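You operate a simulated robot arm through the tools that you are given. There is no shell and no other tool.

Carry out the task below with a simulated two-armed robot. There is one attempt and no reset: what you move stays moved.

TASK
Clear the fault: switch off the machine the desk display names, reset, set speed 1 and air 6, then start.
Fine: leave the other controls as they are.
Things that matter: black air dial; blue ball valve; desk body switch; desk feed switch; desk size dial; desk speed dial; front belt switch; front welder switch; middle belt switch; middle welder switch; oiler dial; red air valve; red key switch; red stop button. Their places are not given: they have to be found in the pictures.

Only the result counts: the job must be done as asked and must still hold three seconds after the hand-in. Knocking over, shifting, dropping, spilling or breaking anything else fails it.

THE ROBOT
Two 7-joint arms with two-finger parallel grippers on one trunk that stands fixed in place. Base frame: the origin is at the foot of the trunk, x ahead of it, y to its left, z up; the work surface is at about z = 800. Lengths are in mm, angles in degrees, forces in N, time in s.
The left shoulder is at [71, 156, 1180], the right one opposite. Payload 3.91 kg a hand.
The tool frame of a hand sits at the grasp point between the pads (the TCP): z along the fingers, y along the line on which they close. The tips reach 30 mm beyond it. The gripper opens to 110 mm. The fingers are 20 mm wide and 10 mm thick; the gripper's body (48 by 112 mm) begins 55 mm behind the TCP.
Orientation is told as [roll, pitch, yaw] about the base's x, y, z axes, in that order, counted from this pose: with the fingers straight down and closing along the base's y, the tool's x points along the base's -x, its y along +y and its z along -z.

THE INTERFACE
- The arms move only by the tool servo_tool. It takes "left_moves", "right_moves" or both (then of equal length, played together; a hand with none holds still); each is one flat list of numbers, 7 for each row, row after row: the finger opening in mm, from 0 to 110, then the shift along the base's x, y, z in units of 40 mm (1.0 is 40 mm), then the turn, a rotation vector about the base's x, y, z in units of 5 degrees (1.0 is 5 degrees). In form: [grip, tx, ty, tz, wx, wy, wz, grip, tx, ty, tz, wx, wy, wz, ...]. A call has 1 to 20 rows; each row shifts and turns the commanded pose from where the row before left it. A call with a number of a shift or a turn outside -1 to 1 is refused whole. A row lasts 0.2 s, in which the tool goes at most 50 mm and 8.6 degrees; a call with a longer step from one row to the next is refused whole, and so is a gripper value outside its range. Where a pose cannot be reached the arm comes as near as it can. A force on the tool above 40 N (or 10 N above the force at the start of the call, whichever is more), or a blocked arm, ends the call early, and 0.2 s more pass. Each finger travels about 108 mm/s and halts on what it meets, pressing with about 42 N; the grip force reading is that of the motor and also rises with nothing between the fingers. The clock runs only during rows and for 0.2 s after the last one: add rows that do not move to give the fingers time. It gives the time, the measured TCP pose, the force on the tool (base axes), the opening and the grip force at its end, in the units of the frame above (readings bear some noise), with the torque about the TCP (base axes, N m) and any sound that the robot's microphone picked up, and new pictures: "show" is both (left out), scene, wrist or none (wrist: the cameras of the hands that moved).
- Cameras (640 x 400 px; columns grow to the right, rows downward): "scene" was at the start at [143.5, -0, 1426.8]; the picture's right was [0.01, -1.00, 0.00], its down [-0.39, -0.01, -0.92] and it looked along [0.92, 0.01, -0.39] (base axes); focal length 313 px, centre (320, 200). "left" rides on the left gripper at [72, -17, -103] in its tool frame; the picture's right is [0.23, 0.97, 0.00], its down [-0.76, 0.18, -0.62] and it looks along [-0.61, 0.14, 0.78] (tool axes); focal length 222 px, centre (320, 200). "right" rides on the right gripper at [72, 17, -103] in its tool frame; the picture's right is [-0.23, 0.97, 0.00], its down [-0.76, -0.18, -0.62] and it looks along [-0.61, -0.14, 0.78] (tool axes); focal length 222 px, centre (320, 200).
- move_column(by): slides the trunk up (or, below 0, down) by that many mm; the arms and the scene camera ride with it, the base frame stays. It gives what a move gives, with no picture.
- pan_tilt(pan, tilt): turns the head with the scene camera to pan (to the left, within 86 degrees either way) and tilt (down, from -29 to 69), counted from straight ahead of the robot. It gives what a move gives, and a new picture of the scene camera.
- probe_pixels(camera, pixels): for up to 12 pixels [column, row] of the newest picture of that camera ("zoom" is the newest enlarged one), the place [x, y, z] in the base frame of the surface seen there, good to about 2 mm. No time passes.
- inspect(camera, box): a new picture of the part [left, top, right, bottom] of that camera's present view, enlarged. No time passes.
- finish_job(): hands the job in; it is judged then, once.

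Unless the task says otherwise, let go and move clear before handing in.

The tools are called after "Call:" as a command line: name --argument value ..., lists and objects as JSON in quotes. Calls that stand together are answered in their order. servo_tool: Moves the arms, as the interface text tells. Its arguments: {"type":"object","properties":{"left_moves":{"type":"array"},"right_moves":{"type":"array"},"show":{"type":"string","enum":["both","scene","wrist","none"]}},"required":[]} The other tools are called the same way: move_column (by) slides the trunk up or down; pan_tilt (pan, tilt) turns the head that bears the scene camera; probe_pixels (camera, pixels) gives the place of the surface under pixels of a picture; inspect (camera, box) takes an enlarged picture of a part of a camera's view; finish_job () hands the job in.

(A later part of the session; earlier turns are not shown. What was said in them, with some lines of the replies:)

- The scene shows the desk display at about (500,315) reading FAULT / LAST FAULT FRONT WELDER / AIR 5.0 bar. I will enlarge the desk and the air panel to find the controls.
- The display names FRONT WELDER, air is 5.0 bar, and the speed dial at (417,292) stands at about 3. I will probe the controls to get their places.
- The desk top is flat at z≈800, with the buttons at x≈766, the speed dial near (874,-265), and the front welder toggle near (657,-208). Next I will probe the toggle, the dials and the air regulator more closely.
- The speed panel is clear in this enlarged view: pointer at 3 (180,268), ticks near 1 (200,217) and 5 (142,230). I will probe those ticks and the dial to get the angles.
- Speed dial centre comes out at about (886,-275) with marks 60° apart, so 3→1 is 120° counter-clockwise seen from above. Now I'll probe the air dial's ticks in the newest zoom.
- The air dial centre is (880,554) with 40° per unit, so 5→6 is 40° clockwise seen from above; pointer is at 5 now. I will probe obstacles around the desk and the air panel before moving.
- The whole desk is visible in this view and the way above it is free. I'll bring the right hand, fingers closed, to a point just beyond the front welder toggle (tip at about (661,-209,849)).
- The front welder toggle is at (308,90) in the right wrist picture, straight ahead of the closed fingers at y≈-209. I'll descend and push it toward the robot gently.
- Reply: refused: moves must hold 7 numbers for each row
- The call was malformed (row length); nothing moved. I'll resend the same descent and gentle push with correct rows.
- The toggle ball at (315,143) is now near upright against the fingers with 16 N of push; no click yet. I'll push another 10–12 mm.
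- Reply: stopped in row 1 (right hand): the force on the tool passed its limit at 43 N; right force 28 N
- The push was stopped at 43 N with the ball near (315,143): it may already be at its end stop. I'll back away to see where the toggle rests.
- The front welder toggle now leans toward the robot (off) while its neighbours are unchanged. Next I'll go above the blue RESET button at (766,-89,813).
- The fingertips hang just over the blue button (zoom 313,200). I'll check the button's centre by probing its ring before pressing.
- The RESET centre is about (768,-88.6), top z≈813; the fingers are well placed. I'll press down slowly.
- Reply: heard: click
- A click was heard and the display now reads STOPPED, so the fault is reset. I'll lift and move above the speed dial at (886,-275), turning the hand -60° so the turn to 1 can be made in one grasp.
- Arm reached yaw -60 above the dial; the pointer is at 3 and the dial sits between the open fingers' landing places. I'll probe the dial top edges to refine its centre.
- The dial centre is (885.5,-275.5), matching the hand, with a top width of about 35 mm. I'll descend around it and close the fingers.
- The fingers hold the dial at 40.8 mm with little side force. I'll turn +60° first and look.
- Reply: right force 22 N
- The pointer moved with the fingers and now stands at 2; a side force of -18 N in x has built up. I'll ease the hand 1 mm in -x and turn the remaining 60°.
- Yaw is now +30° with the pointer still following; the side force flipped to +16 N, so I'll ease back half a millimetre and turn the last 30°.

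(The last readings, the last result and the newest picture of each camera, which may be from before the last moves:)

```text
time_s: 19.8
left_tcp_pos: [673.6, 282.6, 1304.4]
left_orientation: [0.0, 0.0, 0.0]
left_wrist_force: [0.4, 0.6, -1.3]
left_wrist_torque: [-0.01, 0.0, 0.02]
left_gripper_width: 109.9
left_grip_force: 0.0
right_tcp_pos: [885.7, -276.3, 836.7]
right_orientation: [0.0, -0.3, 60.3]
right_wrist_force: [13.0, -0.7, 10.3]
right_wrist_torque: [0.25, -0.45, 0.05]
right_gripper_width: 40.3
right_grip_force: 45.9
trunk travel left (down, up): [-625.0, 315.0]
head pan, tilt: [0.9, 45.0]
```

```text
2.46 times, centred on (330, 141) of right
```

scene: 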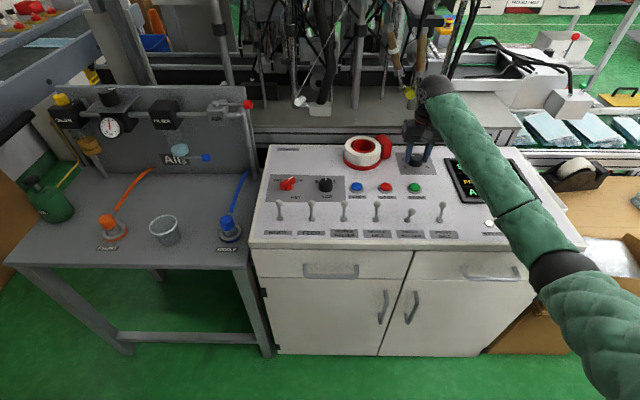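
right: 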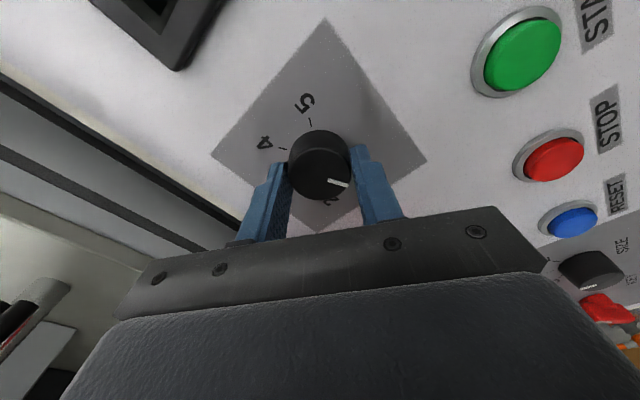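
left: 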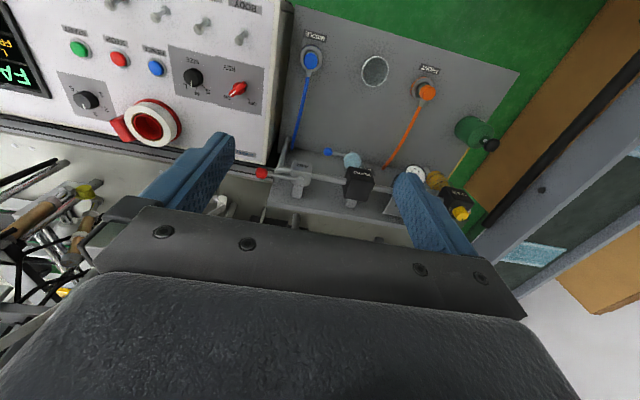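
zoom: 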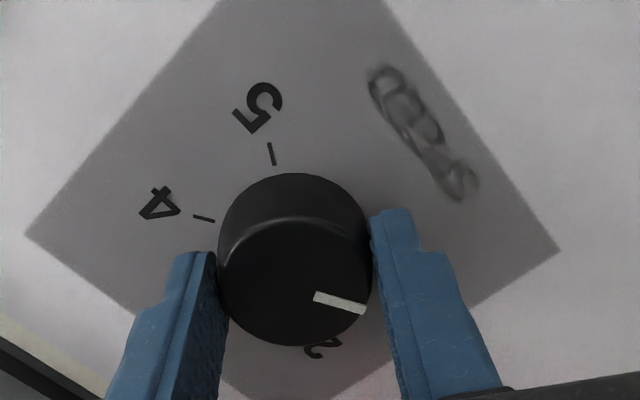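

The hand has turned the full 120° and the pointer should be at 1. I'll open, lift away, and turn the hand back to check.

Call:
servo_tool --right_moves '[60, 0, 0, 0, 0, 0, 0, 60, 0, 0, 0, 0, 0, 0, 60, 0, 0, 0.6, 0, 0, 0, 60, 0, 0, 0.9, 0, 0, 0, 60, -0.5, 0, 0.5, 0, 0, -1, 60, -0.5, 0, 0.3, 0, 0, -1, 40, -0.5, 0, 0, 0, 0, -1, 20, -0.5, 0, 0, 0, 0, -1, 0, -0.5, 0, 0, 0, 0, -1, 0, -0.5, 0, 0, 0, 0, -1, 0, 0, 0, 0, 0, 0, -1, 0, 0, 0, 0, 0, 0, -1, 0, 0, 0, 0, 0, 0, -1, 0, 0, 0, 0, 0, 0, -1, 0, 0, 0, 0, 0, 0, -1, 0, 0, 0, 0, 0, 0, -1, 0, 0, 0, 0, 0, 0, 0]'

Call:
inspect --camera "scene" --box '[340, 130, 548, 260]'

Call:
inspect --camera "right" --box '[120, 0, 520, 250]'

```text
time_s: 23.4
left_tcp_pos: [674.8, 283.2, 1304.2]
left_orientation: [0.0, -0.1, 0.0]
left_wrist_force: [0.2, -0.6, 0.5]
left_wrist_torque: [0.0, 0.01, -0.01]
left_gripper_width: 110.1
left_grip_force: 0.1
right_tcp_pos: [765.6, -274.2, 928.1]
right_orientation: [0.0, -0.3, 0.1]
right_wrist_force: [-0.6, 0.7, -0.3]
right_wrist_torque: [0.01, 0.0, -0.02]
right_gripper_width: 0.0
right_grip_force: 37.5
trunk travel left (down, up): [-625.0, 315.0]
head pan, tilt: [0.9, 45.0]
```

scene: 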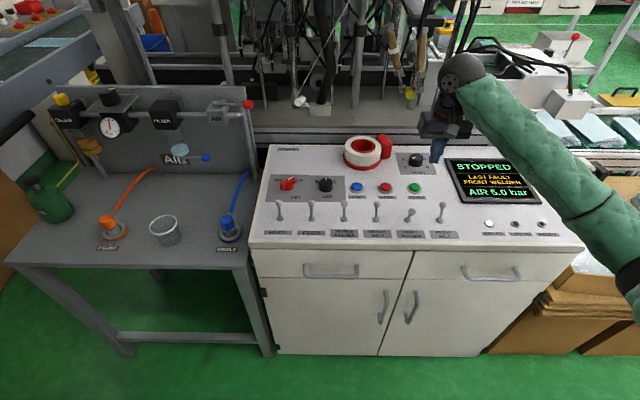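
right: 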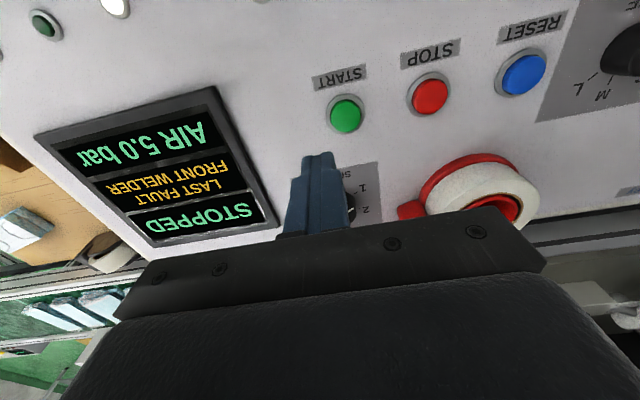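

```text
3.08 times, centred on (444, 195) of scene
```

zoom: 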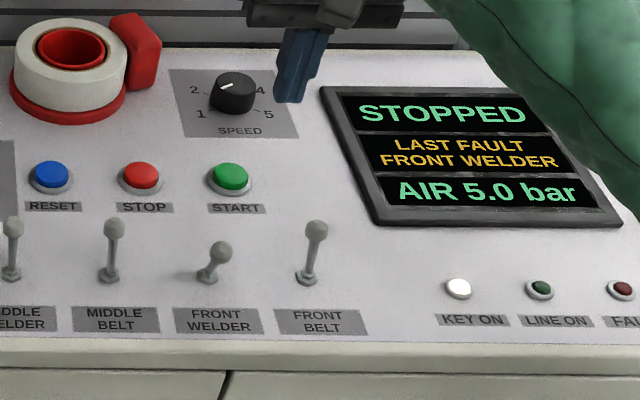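

```text
1.60 times, centred on (320, 125) of right
```

zoom: 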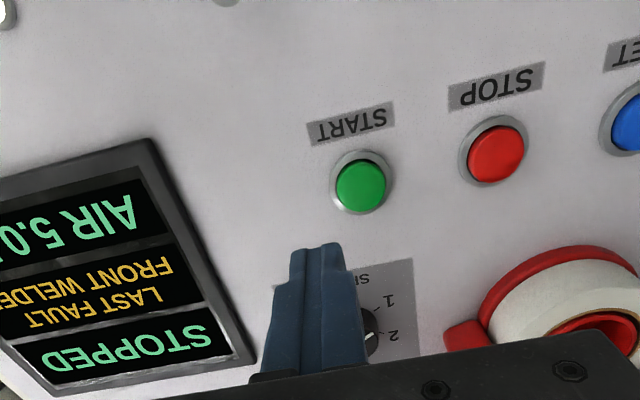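

Pointer in the scene zoom (226,86) seems to lie between 1 and 2 directions; I need a closer look at it.

Call:
inspect --camera "scene" --box '[392, 148, 440, 178]'

```text
13.33 times, centred on (416, 163) of scene
```

zoom: 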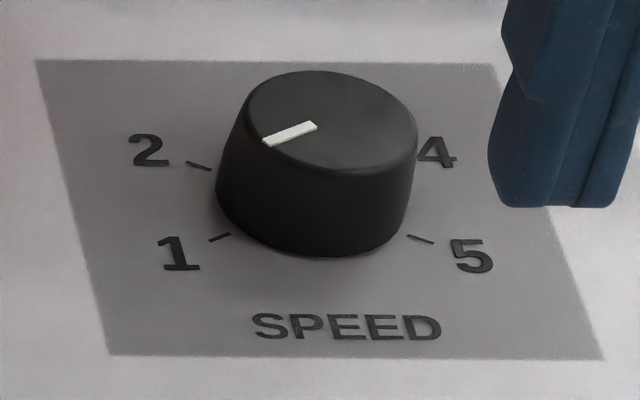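

Call:
probe_pixels --camera "zoom" --pixels '[[315, 125], [265, 142], [330, 120], [250, 110], [414, 130], [325, 74], [320, 165], [230, 235], [188, 163], [212, 240], [205, 168], [410, 236]]'

```text
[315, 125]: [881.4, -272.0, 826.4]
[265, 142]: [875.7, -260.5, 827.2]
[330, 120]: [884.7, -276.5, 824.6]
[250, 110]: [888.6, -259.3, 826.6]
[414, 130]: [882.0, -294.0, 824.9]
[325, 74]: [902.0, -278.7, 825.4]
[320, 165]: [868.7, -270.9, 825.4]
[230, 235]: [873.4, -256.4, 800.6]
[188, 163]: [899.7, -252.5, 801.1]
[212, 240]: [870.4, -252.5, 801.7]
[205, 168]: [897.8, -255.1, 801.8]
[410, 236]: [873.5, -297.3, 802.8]
```

The speed pointer runs from (881,-272) to (876,-260), i.e. at 120° — on the 1 tick. Now for the air dial; I'll probe the back panel and surroundings for clearance.

Call:
probe_pixels --camera "scene" --pixels '[[140, 88], [140, 95], [200, 85], [110, 89], [110, 98], [62, 97], [120, 102], [85, 80], [135, 150], [30, 130], [165, 108], [95, 108]]'

Call:
inspect --camera "scene" --box '[40, 70, 200, 170]'

```text
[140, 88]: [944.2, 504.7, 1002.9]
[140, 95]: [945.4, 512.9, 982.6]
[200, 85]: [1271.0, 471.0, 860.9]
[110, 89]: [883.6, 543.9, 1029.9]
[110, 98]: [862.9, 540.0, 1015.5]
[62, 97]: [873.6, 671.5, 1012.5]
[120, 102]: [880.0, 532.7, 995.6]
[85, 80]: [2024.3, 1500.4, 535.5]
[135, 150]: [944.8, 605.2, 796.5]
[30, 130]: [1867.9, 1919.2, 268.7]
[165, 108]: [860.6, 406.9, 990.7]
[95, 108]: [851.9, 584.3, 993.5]
```

```text
4.00 times, centred on (120, 120) of scene
```

zoom: 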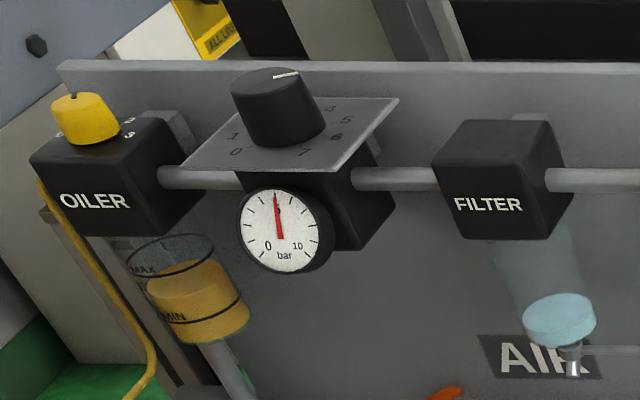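

The back panel stands at x≈944 with its top near z 1003, so there is room around the dial. I'll bring the left hand over the air dial at (880,554), yawed +45° and tilted 15° outward to ease the reach, staying high.

Call:
servo_tool --left_moves '[64, 0.428, 0.565, -0.425, 0, 0, 1, 64, 0.428, 0.565, -0.425, 0, 0, 1, 64, 0.428, 0.565, -0.425, 0, 0, 1, 64, 0.428, 0.565, -0.425, 0, 0, 1, 64, 0.428, 0.565, -0.425, 0, 0, 1, 64, 0.428, 0.565, -0.425, 0, 0, 1, 64, 0.428, 0.565, -0.425, 0, 0, 1, 64, 0.428, 0.565, -0.425, 0, 0, 1, 64, 0.428, 0.565, -0.425, 0, 0, 1, 64, 0.428, 0.565, -0.425, 0.707, -0.707, 0, 64, 0.428, 0.565, -0.425, 0.707, -0.707, 0, 64, 0.428, 0.565, -0.425, 0.707, -0.707, 0, 64, 0, 0, 0, 0, 0, 0]'

Call:
inspect --camera "left" --box '[160, 40, 480, 240]'

```text
time_s: 26.2
left_tcp_pos: [879.3, 554.7, 1101.3]
left_orientation: [0.0, -15.0, 45.1]
left_wrist_force: [-0.9, -1.2, 0.0]
left_wrist_torque: [-0.01, -0.01, 0.0]
left_gripper_width: 64.2
left_grip_force: 0.2
right_tcp_pos: [765.2, -275.1, 927.5]
right_orientation: [0.0, -0.3, 0.1]
right_wrist_force: [0.0, -0.7, -0.3]
right_wrist_torque: [-0.02, 0.0, 0.02]
right_gripper_width: 0.2
right_grip_force: 38.6
trunk travel left (down, up): [-625.0, 315.0]
head pan, tilt: [0.9, 45.0]
```

scene: 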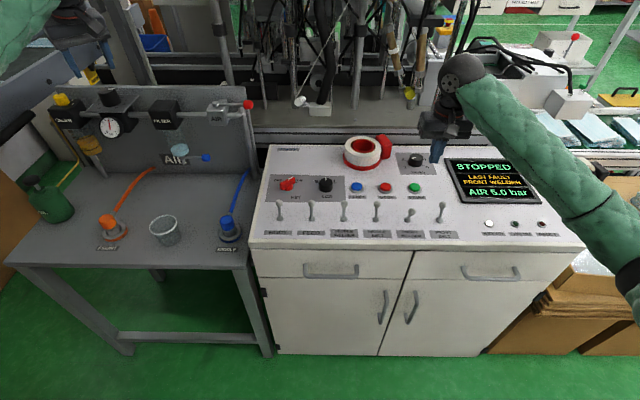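
left: 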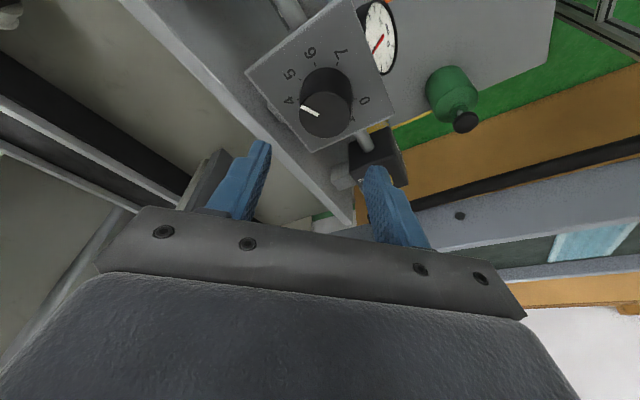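

```text
2.00 times, centred on (320, 140) of left
```

zoom: 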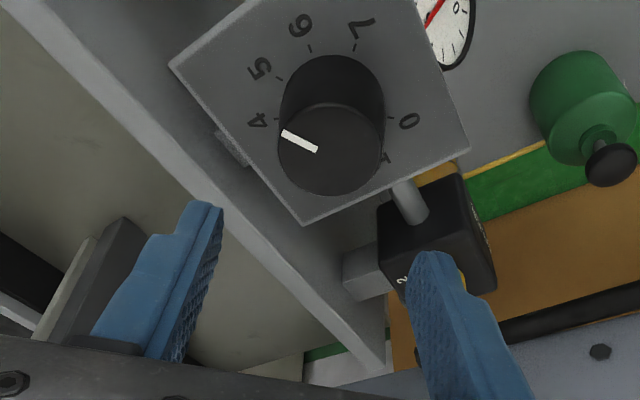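

The pose was reached exactly; the dial's pointer (zoom 300,140) shows near 5 given the parallax. I'll probe the dial from this view to confirm its centre.

Call:
probe_pixels --camera "zoom" --pixels '[[283, 132], [317, 151], [332, 105], [280, 160], [383, 160], [330, 192], [330, 150], [277, 78], [310, 47], [355, 43], [392, 117], [284, 115]]'

```text
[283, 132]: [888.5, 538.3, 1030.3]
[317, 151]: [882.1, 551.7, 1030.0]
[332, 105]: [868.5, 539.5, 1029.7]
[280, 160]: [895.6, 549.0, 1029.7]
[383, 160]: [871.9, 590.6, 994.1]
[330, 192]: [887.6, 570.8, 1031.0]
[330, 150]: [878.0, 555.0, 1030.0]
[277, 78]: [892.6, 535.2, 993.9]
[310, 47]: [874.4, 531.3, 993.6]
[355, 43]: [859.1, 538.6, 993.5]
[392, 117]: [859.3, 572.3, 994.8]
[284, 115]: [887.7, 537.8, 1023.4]
```

The centre is (879.5,554.7) with the pointer at -61°, i.e. 5, and the hand is centred on it. I'll descend and close on the dial.

Call:
servo_tool --left_moves '[64, 0, 0, -0.8, 0, 0, 0, 64, 0, 0, -0.6, 0, 0, 0, 64, 0, 0, -0.32, 0, 0, 0, 64, 0, 0, 0, 0, 0, 0, 40, 0, 0, 0, 0, 0, 0, 25, 0, 0, 0, 0, 0, 0, 25, 0, 0, 0, 0, 0, 0]'

Call:
inspect --camera "left" --box '[200, 60, 440, 210]'

```text
time_s: 27.8
left_tcp_pos: [878.0, 553.7, 1032.1]
left_orientation: [0.0, -15.0, 45.0]
left_wrist_force: [-2.0, -1.4, -2.2]
left_wrist_torque: [0.19, -0.19, 0.01]
left_gripper_width: 42.6
left_grip_force: 45.2
right_tcp_pos: [765.3, -275.0, 927.9]
right_orientation: [-0.1, -0.3, 0.1]
right_wrist_force: [0.0, 0.7, 0.0]
right_wrist_torque: [0.01, 0.02, -0.01]
right_gripper_width: 0.0
right_grip_force: 37.8
trunk travel left (down, up): [-625.0, 315.0]
head pan, tilt: [0.9, 45.0]
```

scene: 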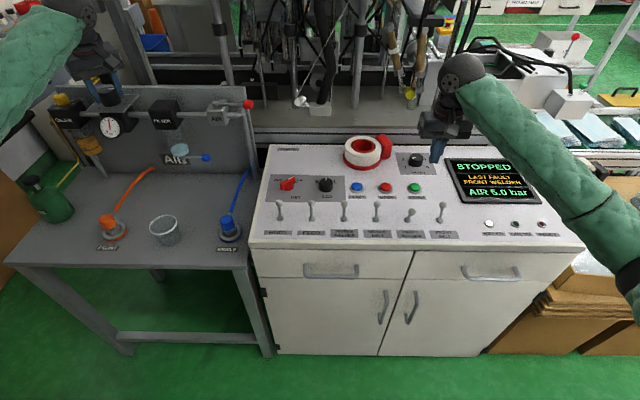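
left: 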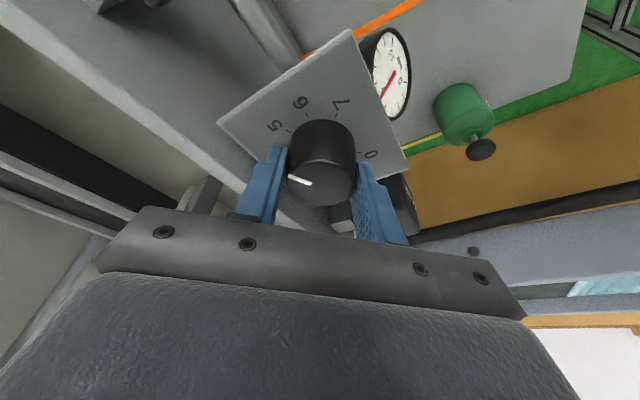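

```text
2.67 times, centred on (320, 135) of left
```

zoom: 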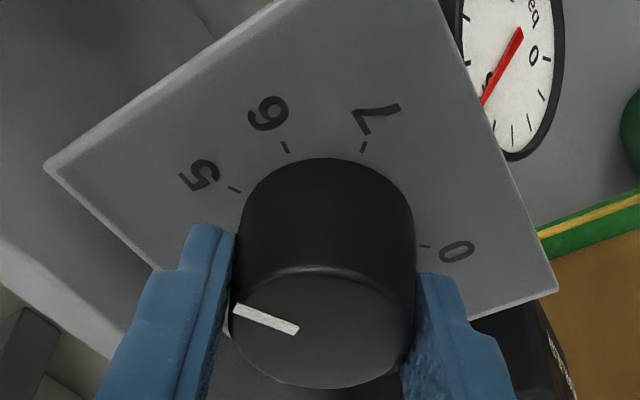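

The fingers hold the air dial at 42.6 mm with small forces. I'll turn it clockwise 20° first and watch the display.

Call:
servo_tool --left_moves '[25, 0, 0, 0, 0, 0, -1, 25, 0, 0, 0, 0, 0, -1, 25, 0, 0, 0, 0, 0, -1, 25, 0, 0, 0, 0, 0, -1, 25, 0, 0, 0, 0, 0, 0]'

Call:
inspect --camera "scene" --box '[440, 150, 560, 225]'

Call:
inspect --camera "left" --box '[200, 60, 440, 210]'

```text
time_s: 29.0
left_tcp_pos: [878.7, 554.4, 1031.5]
left_orientation: [0.0, -14.9, 25.0]
left_wrist_force: [-7.9, 1.0, -1.9]
left_wrist_torque: [-0.11, 0.64, -0.01]
left_gripper_width: 42.6
left_grip_force: 44.9
right_tcp_pos: [764.4, -274.2, 928.4]
right_orientation: [0.0, -0.4, 0.2]
right_wrist_force: [0.1, 0.9, 0.0]
right_wrist_torque: [-0.05, 0.0, 0.0]
right_gripper_width: 0.0
right_grip_force: 37.9
trunk travel left (down, up): [-625.0, 315.0]
head pan, tilt: [0.9, 45.0]
```

scene: 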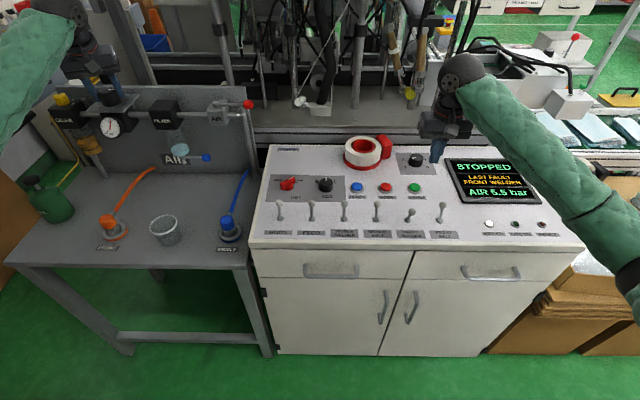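
left: 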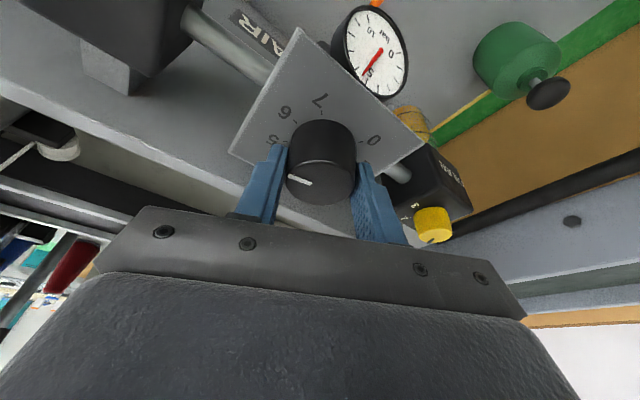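

```text
5.33 times, centred on (500, 188) of scene
```

zoom: 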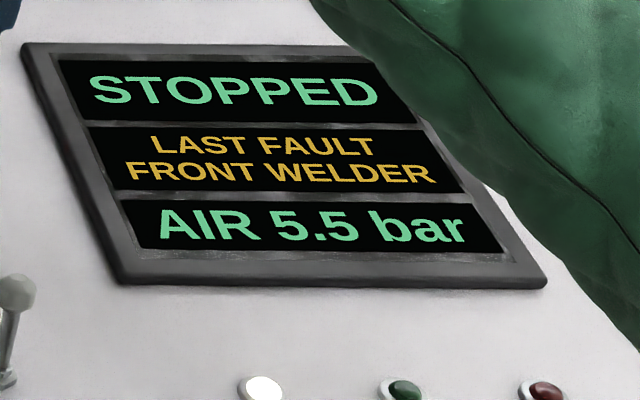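

```text
2.67 times, centred on (320, 135) of left
```

zoom: 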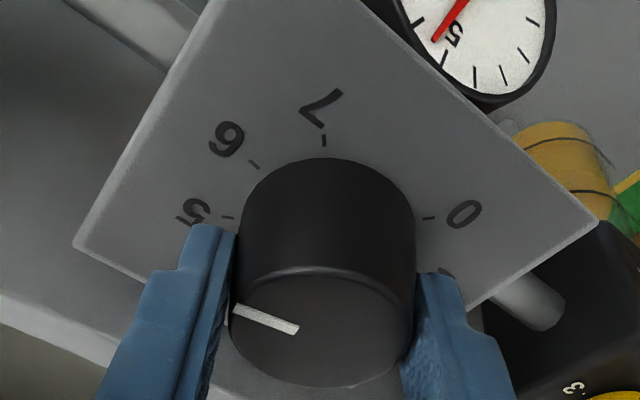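

The display now reads AIR 5.5 bar after 20°, exactly as expected. I'll turn the other 20°.

Call:
servo_tool --left_moves '[25, 0, 0, 0, 0, 0, -1, 25, 0, 0, 0, 0, 0, -1, 25, 0, 0, 0, 0, 0, -1, 25, 0, 0, 0, 0, 0, -1, 25, 0, 0, 0, 0, 0, 0]'

Call:
inspect --camera "scene" --box '[440, 150, 560, 225]'

Call:
inspect --camera "left" --box '[200, 60, 440, 210]'

```text
time_s: 30.2
left_tcp_pos: [878.4, 555.4, 1031.5]
left_orientation: [0.0, -15.0, 5.0]
left_wrist_force: [-8.9, 4.1, -0.1]
left_wrist_torque: [0.36, 0.87, -0.02]
left_gripper_width: 42.5
left_grip_force: 45.4
right_tcp_pos: [765.1, -274.1, 929.4]
right_orientation: [0.0, -0.3, 0.1]
right_wrist_force: [-0.3, -0.6, 0.5]
right_wrist_torque: [0.0, 0.0, 0.02]
right_gripper_width: 0.2
right_grip_force: 37.8
trunk travel left (down, up): [-625.0, 315.0]
head pan, tilt: [0.9, 45.0]
```

scene: 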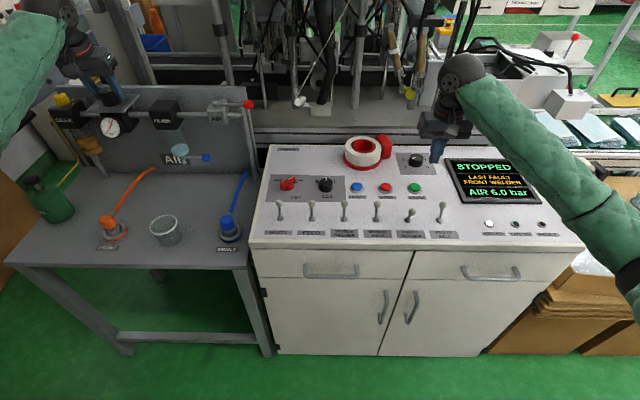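
left: 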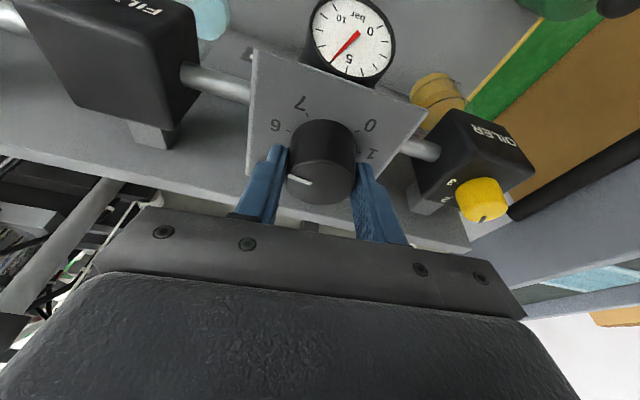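

```text
5.33 times, centred on (500, 188) of scene
```

zoom: 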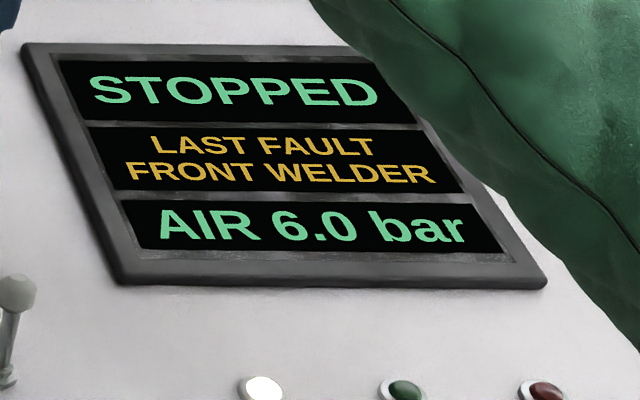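

```text
2.67 times, centred on (320, 135) of left
```

zoom: 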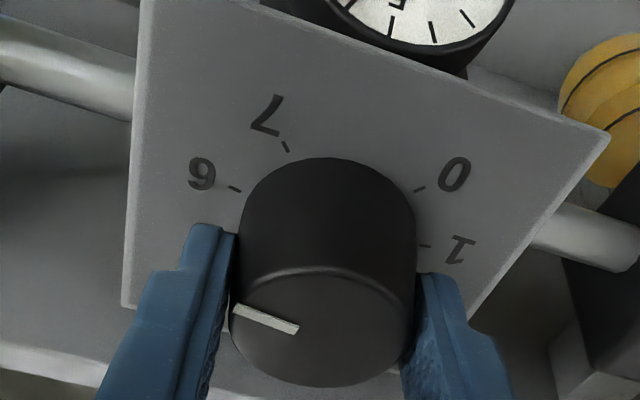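

The display reads AIR 6.0 bar. I'll open the left fingers and lift straight off, then retreat a little.

Call:
servo_tool --left_moves '[60, 0, 0, 0, 0, 0, 0, 64, 0, 0, 0, 0, 0, 0, 64, 0, 0, 0.5, 0, 0, 0, 64, 0, 0, 0.8, 0, 0, 0, 64, 0, 0, 1, 0, 0, 0, 64, -0.6, -0.5, 0.6, 0, 0, 0, 64, -0.6, -0.5, 0.6, 0, 0, 0, 64, -0.6, -0.5, 0.6, 0, 0, 0, 64, 0, 0, 0, 0, 0, 0]'

Call:
inspect --camera "scene" --box '[440, 150, 560, 225]'

Call:
inspect --camera "scene" --box '[40, 70, 200, 170]'

```text
time_s: 32.2
left_tcp_pos: [807.9, 495.3, 1194.8]
left_orientation: [-0.1, -14.9, 4.9]
left_wrist_force: [0.0, 0.0, -0.6]
left_wrist_torque: [0.0, 0.0, -0.01]
left_gripper_width: 64.0
left_grip_force: 0.2
right_tcp_pos: [765.7, -275.0, 927.7]
right_orientation: [0.0, -0.3, 0.2]
right_wrist_force: [-0.4, -0.2, -0.8]
right_wrist_torque: [0.0, 0.04, 0.0]
right_gripper_width: 0.1
right_grip_force: 37.9
trunk travel left (down, up): [-625.0, 315.0]
head pan, tilt: [0.9, 45.0]
```

scene: 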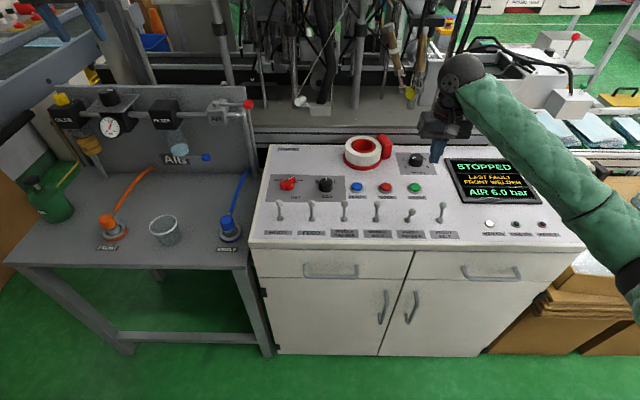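
left: 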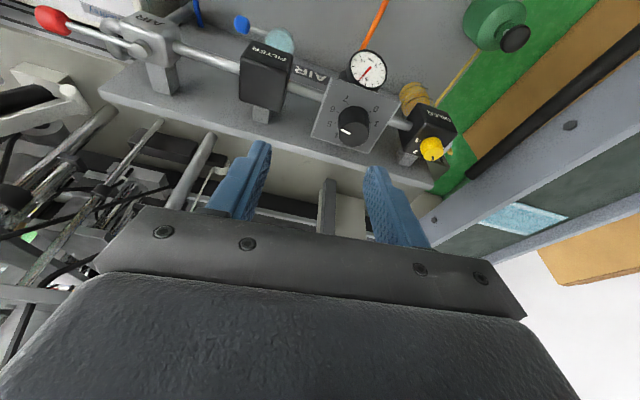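

```text
5.33 times, centred on (500, 188) of scene
```

zoom: 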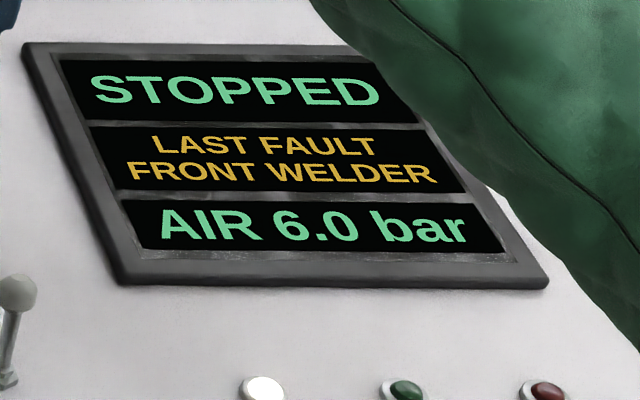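

```text
4.00 times, centred on (120, 120) of scene
```

zoom: 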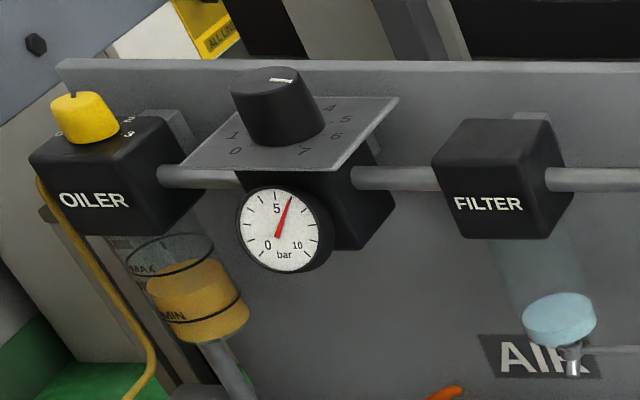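

Air holds at 6.0 bar after release, and the gauge at (285,215 in zoom) agrees. Now the right hand goes above the green START button at about (768,-244.5).

Call:
servo_tool --right_moves '[0, 0.03, 0.38, -0.6, 0, 0, 0, 0, 0.03, 0.38, -0.6, 0, 0, 0, 0, 0, 0, -0.35, 0, 0, 0, 0, 0, 0, 0, 0, 0, 0]'

Call:
inspect --camera "right" --box '[220, 80, 420, 205]'

```text
time_s: 33.2
left_tcp_pos: [807.4, 495.8, 1196.0]
left_orientation: [-0.1, -14.8, 5.0]
left_wrist_force: [0.4, 0.0, -0.5]
left_wrist_torque: [0.02, 0.01, -0.01]
left_gripper_width: 63.9
left_grip_force: 0.0
right_tcp_pos: [767.9, -243.4, 866.4]
right_orientation: [0.0, -0.3, 0.1]
right_wrist_force: [0.4, 0.0, 0.2]
right_wrist_torque: [-0.03, 0.01, 0.0]
right_gripper_width: 0.0
right_grip_force: 37.9
trunk travel left (down, up): [-625.0, 315.0]
head pan, tilt: [0.9, 45.0]
```

scene: 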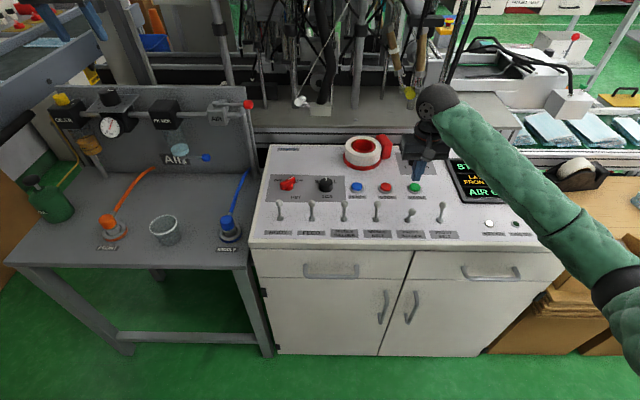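
right: 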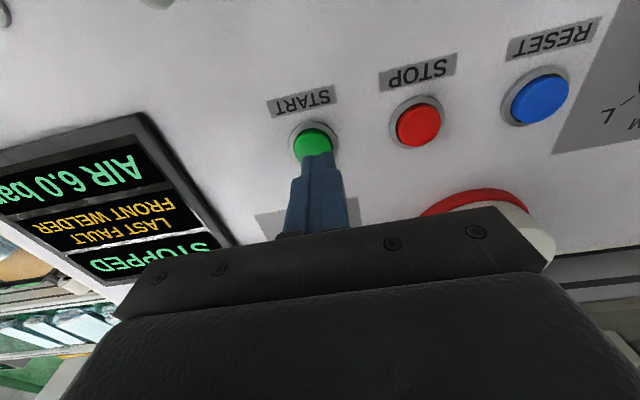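

```text
3.20 times, centred on (320, 142) of right
```

zoom: 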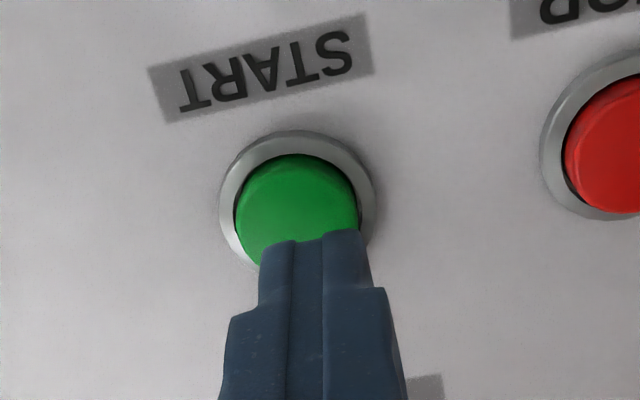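

The fingers stand slightly right of the button centre (ring 220–376 in the zoom). I'll probe it quickly to correct.

Call:
probe_pixels --camera "zoom" --pixels '[[298, 200], [222, 200], [374, 200], [298, 134], [290, 190]]'

```text
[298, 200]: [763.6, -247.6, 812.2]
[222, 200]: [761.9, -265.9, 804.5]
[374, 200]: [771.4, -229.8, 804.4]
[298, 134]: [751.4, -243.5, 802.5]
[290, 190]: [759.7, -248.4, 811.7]
```

The START centre is about (768,-248), so I'll shift 4 mm in -y and press down slowly as with RESET.

Call:
servo_tool --right_moves '[0, 0, -0.11, -0.4, 0, 0, 0, 0, 0, 0, -0.1, 0, 0, 0, 0, 0, 0, -0.1, 0, 0, 0, 0, 0, 0, -0.12, 0, 0, 0, 0, 0, 0, 0, 0, 0, 0]'

Call:
inspect --camera "right" --box '[0, 60, 400, 310]'

```text
time_s: 34.4
left_tcp_pos: [807.3, 495.3, 1196.0]
left_orientation: [0.0, -14.9, 5.1]
left_wrist_force: [-0.4, -0.2, 0.0]
left_wrist_torque: [0.01, 0.01, 0.01]
left_gripper_width: 64.0
left_grip_force: 0.0
right_tcp_pos: [768.3, -248.5, 838.2]
right_orientation: [-0.1, -0.2, 0.2]
right_wrist_force: [1.4, 0.1, 6.0]
right_wrist_torque: [0.02, 0.01, -0.02]
right_gripper_width: 0.0
right_grip_force: 38.4
trunk travel left (down, up): [-625.0, 315.0]
head pan, tilt: [0.9, 45.0]
heard: click
```

scene: 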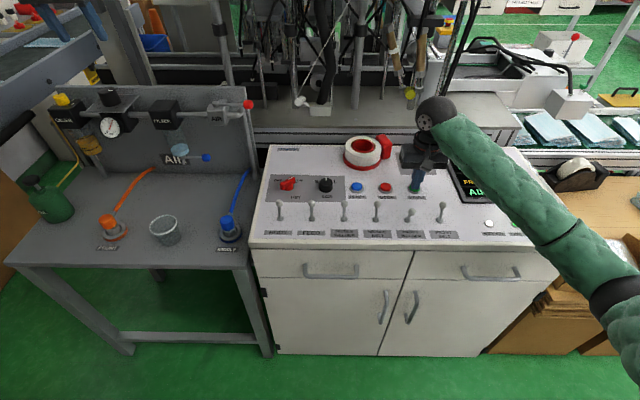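
right: 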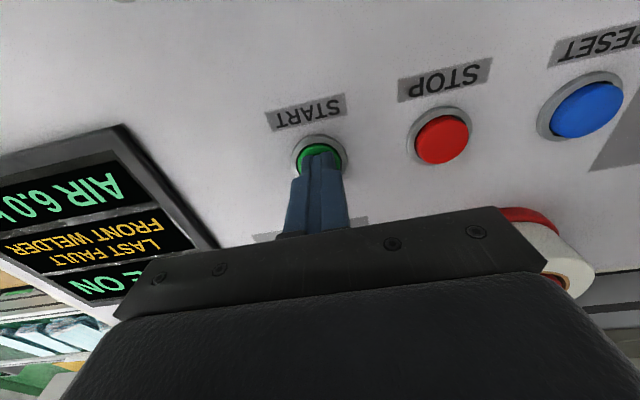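

```text
1.60 times, centred on (200, 185) of right
```

zoom: 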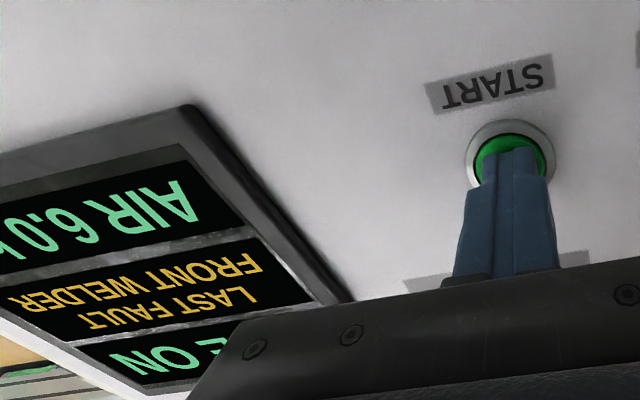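

A click sounded and the display shows "(LIN)E ON". I'll lift the right hand and retreat clear to verify everything.

Call:
servo_tool --right_moves '[0, 0, 0, 0.6, 0, 0, 0, 0, 0, 0, 1, 0, 0, 0, 0, 0, 0, 1, 0, 0, 0, 0, -0.5, -0.4, 0.8, 0, 0, 0, 0, -0.5, -0.4, 0.8, 0, 0, 0, 0, -0.5, -0.4, 0.8, 0, 0, 0, 0, -0.5, -0.4, 0.8, 0, 0, 0, 0, -0.5, -0.4, 0.8, 0, 0, 0, 0, -0.5, -0.4, 0.8, 0, 0, 0, 0, -0.5, -0.4, 0.8, 0, 0, 0, 0, 0, 0, 0, 0, 0, 0]'

Call:
inspect --camera "scene" --box '[250, 130, 570, 255]'

Call:
inspect --camera "scene" --box '[30, 70, 270, 260]'

Call:
inspect --camera "scene" --box '[392, 148, 440, 178]'

```text
time_s: 36.8
left_tcp_pos: [808.1, 494.6, 1195.5]
left_orientation: [-0.1, -14.8, 5.0]
left_wrist_force: [0.2, 0.0, 0.2]
left_wrist_torque: [0.01, 0.03, -0.02]
left_gripper_width: 64.2
left_grip_force: 0.0
right_tcp_pos: [627.0, -359.8, 1165.4]
right_orientation: [-0.1, -0.2, 0.0]
right_wrist_force: [-0.7, 0.6, 0.1]
right_wrist_torque: [0.0, 0.02, 0.01]
right_gripper_width: 0.0
right_grip_force: 38.0
trunk travel left (down, up): [-625.0, 315.0]
head pan, tilt: [0.9, 45.0]
```

scene: 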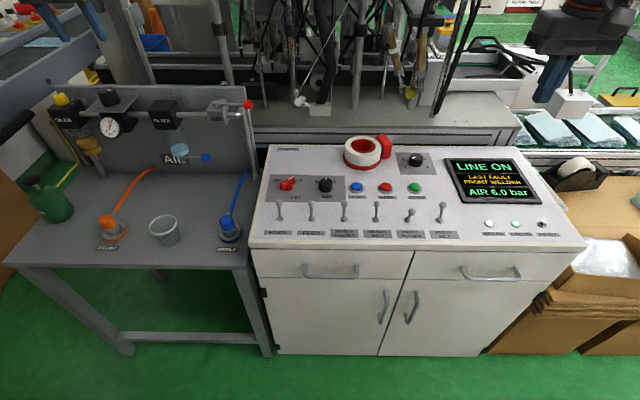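
right: 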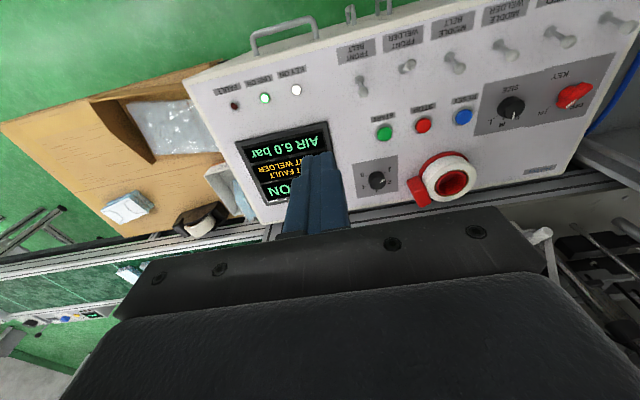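

```text
2.00 times, centred on (410, 192) of scene
```

zoom: 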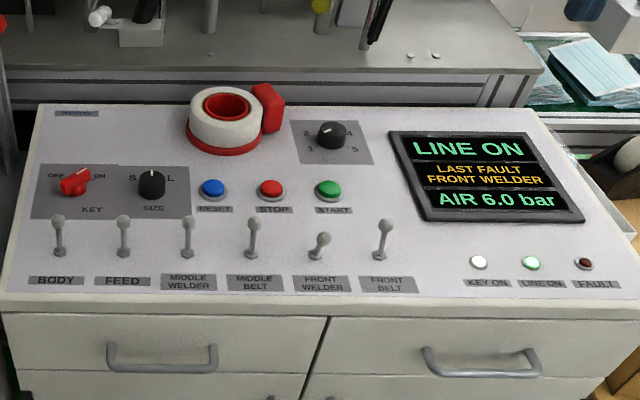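

```text
2.11 times, centred on (150, 165) of scene
```

zoom: 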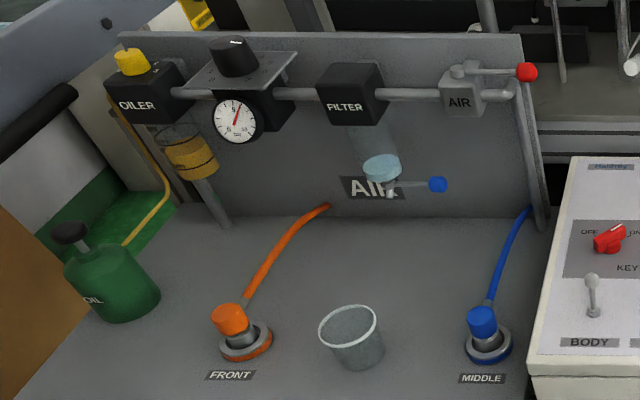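

```text
13.33 times, centred on (416, 163) of scene
```

zoom: 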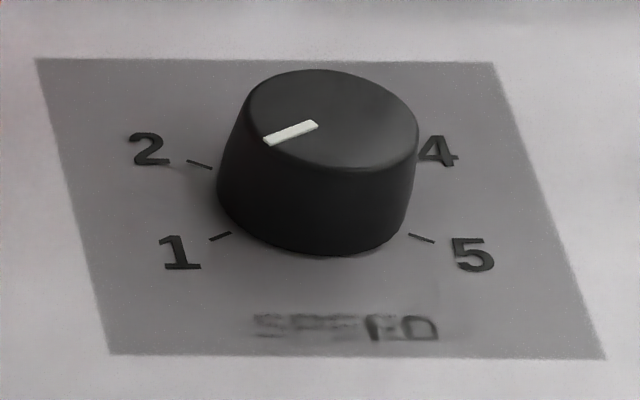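

The display reads LINE ON, AIR 6.0 bar, the fault lamp is dark, and the speed pointer is parallel to tick 1; other controls look unchanged. I'll wait a few seconds to be sure it holds.

Call:
servo_tool --right_moves '[0, 0, 0, 0, 0, 0, 0, 0, 0, 0, 0, 0, 0, 0, 0, 0, 0, 0, 0, 0, 0, 0, 0, 0, 0, 0, 0, 0, 0, 0, 0, 0, 0, 0, 0, 0, 0, 0, 0, 0, 0, 0, 0, 0, 0, 0, 0, 0, 0, 0, 0, 0, 0, 0, 0, 0, 0, 0, 0, 0, 0, 0, 0, 0, 0, 0, 0, 0, 0, 0, 0, 0, 0, 0, 0, 0, 0, 0, 0, 0, 0, 0, 0, 0, 0, 0, 0, 0, 0, 0, 0, 0, 0, 0, 0, 0, 0, 0, 0, 0, 0, 0, 0, 0, 0, 0, 0, 0, 0, 0, 0, 0]'

Call:
inspect --camera "scene" --box '[250, 130, 570, 255]'

```text
time_s: 40.2
left_tcp_pos: [807.2, 494.3, 1195.6]
left_orientation: [-0.1, -14.9, 5.0]
left_wrist_force: [-0.3, -0.2, -0.2]
left_wrist_torque: [0.0, 0.02, 0.0]
left_gripper_width: 63.9
left_grip_force: 0.2
right_tcp_pos: [627.3, -360.1, 1166.3]
right_orientation: [0.0, -0.3, 0.0]
right_wrist_force: [-0.6, -0.3, 0.2]
right_wrist_torque: [0.01, -0.01, -0.01]
right_gripper_width: 0.2
right_grip_force: 37.1
trunk travel left (down, up): [-625.0, 315.0]
head pan, tilt: [0.9, 45.0]
```

scene: 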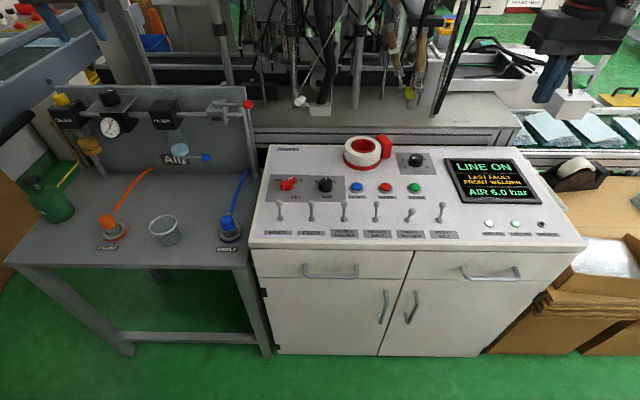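
right: 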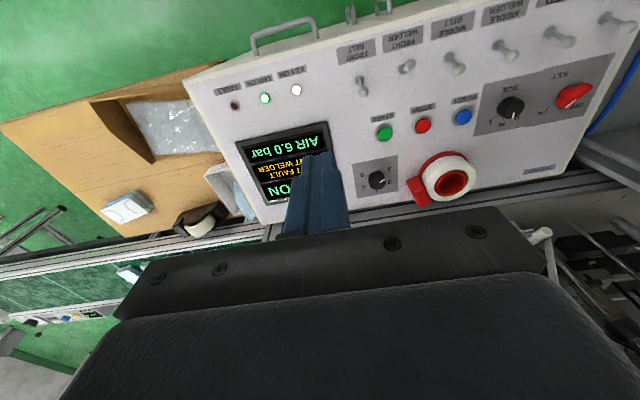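

```text
2.00 times, centred on (410, 192) of scene
```

zoom: 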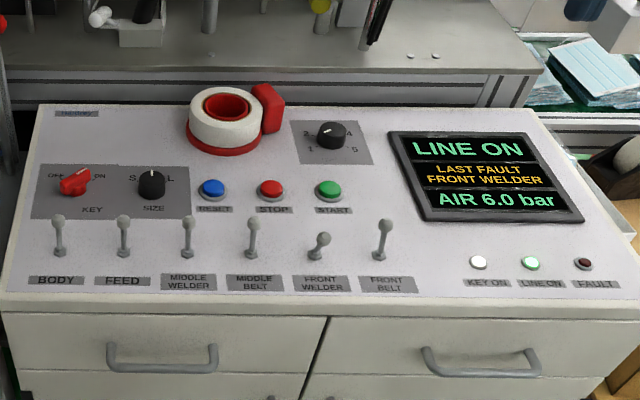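

After more than three seconds the display still reads LINE ON and AIR 6.0 bar, the front welder toggle is off, speed is at 1, and both hands are clear. I'm handing in.

Call:
finish_job

```text
The job is handed in.
```

The fault is cleared and the line is running. The display read LINE ON and AIR 6.0 bar and the fault lamp was dark. That held for more than three seconds before I handed the job in, but I haven't been shown the judge's result.

In order:
1. **Front welder:** the display named it as the last fault, so I pushed its desk switch over to off.
2. **Reset:** I pressed the blue button, and the display changed from FAULT to STOPPED.
3. **Speed:** I turned the desk dial from 3 to 1. The pointer lines up with the 1 mark.
4. **Air:** I turned the black dial from 5 to 6. The display and the gauge both showed 6 bar.
5. **Start:** I pressed the green button, and the display changed to LINE ON.

The other controls looked unchanged in the final pictures. Both hands were clear of the desk and the air panel.
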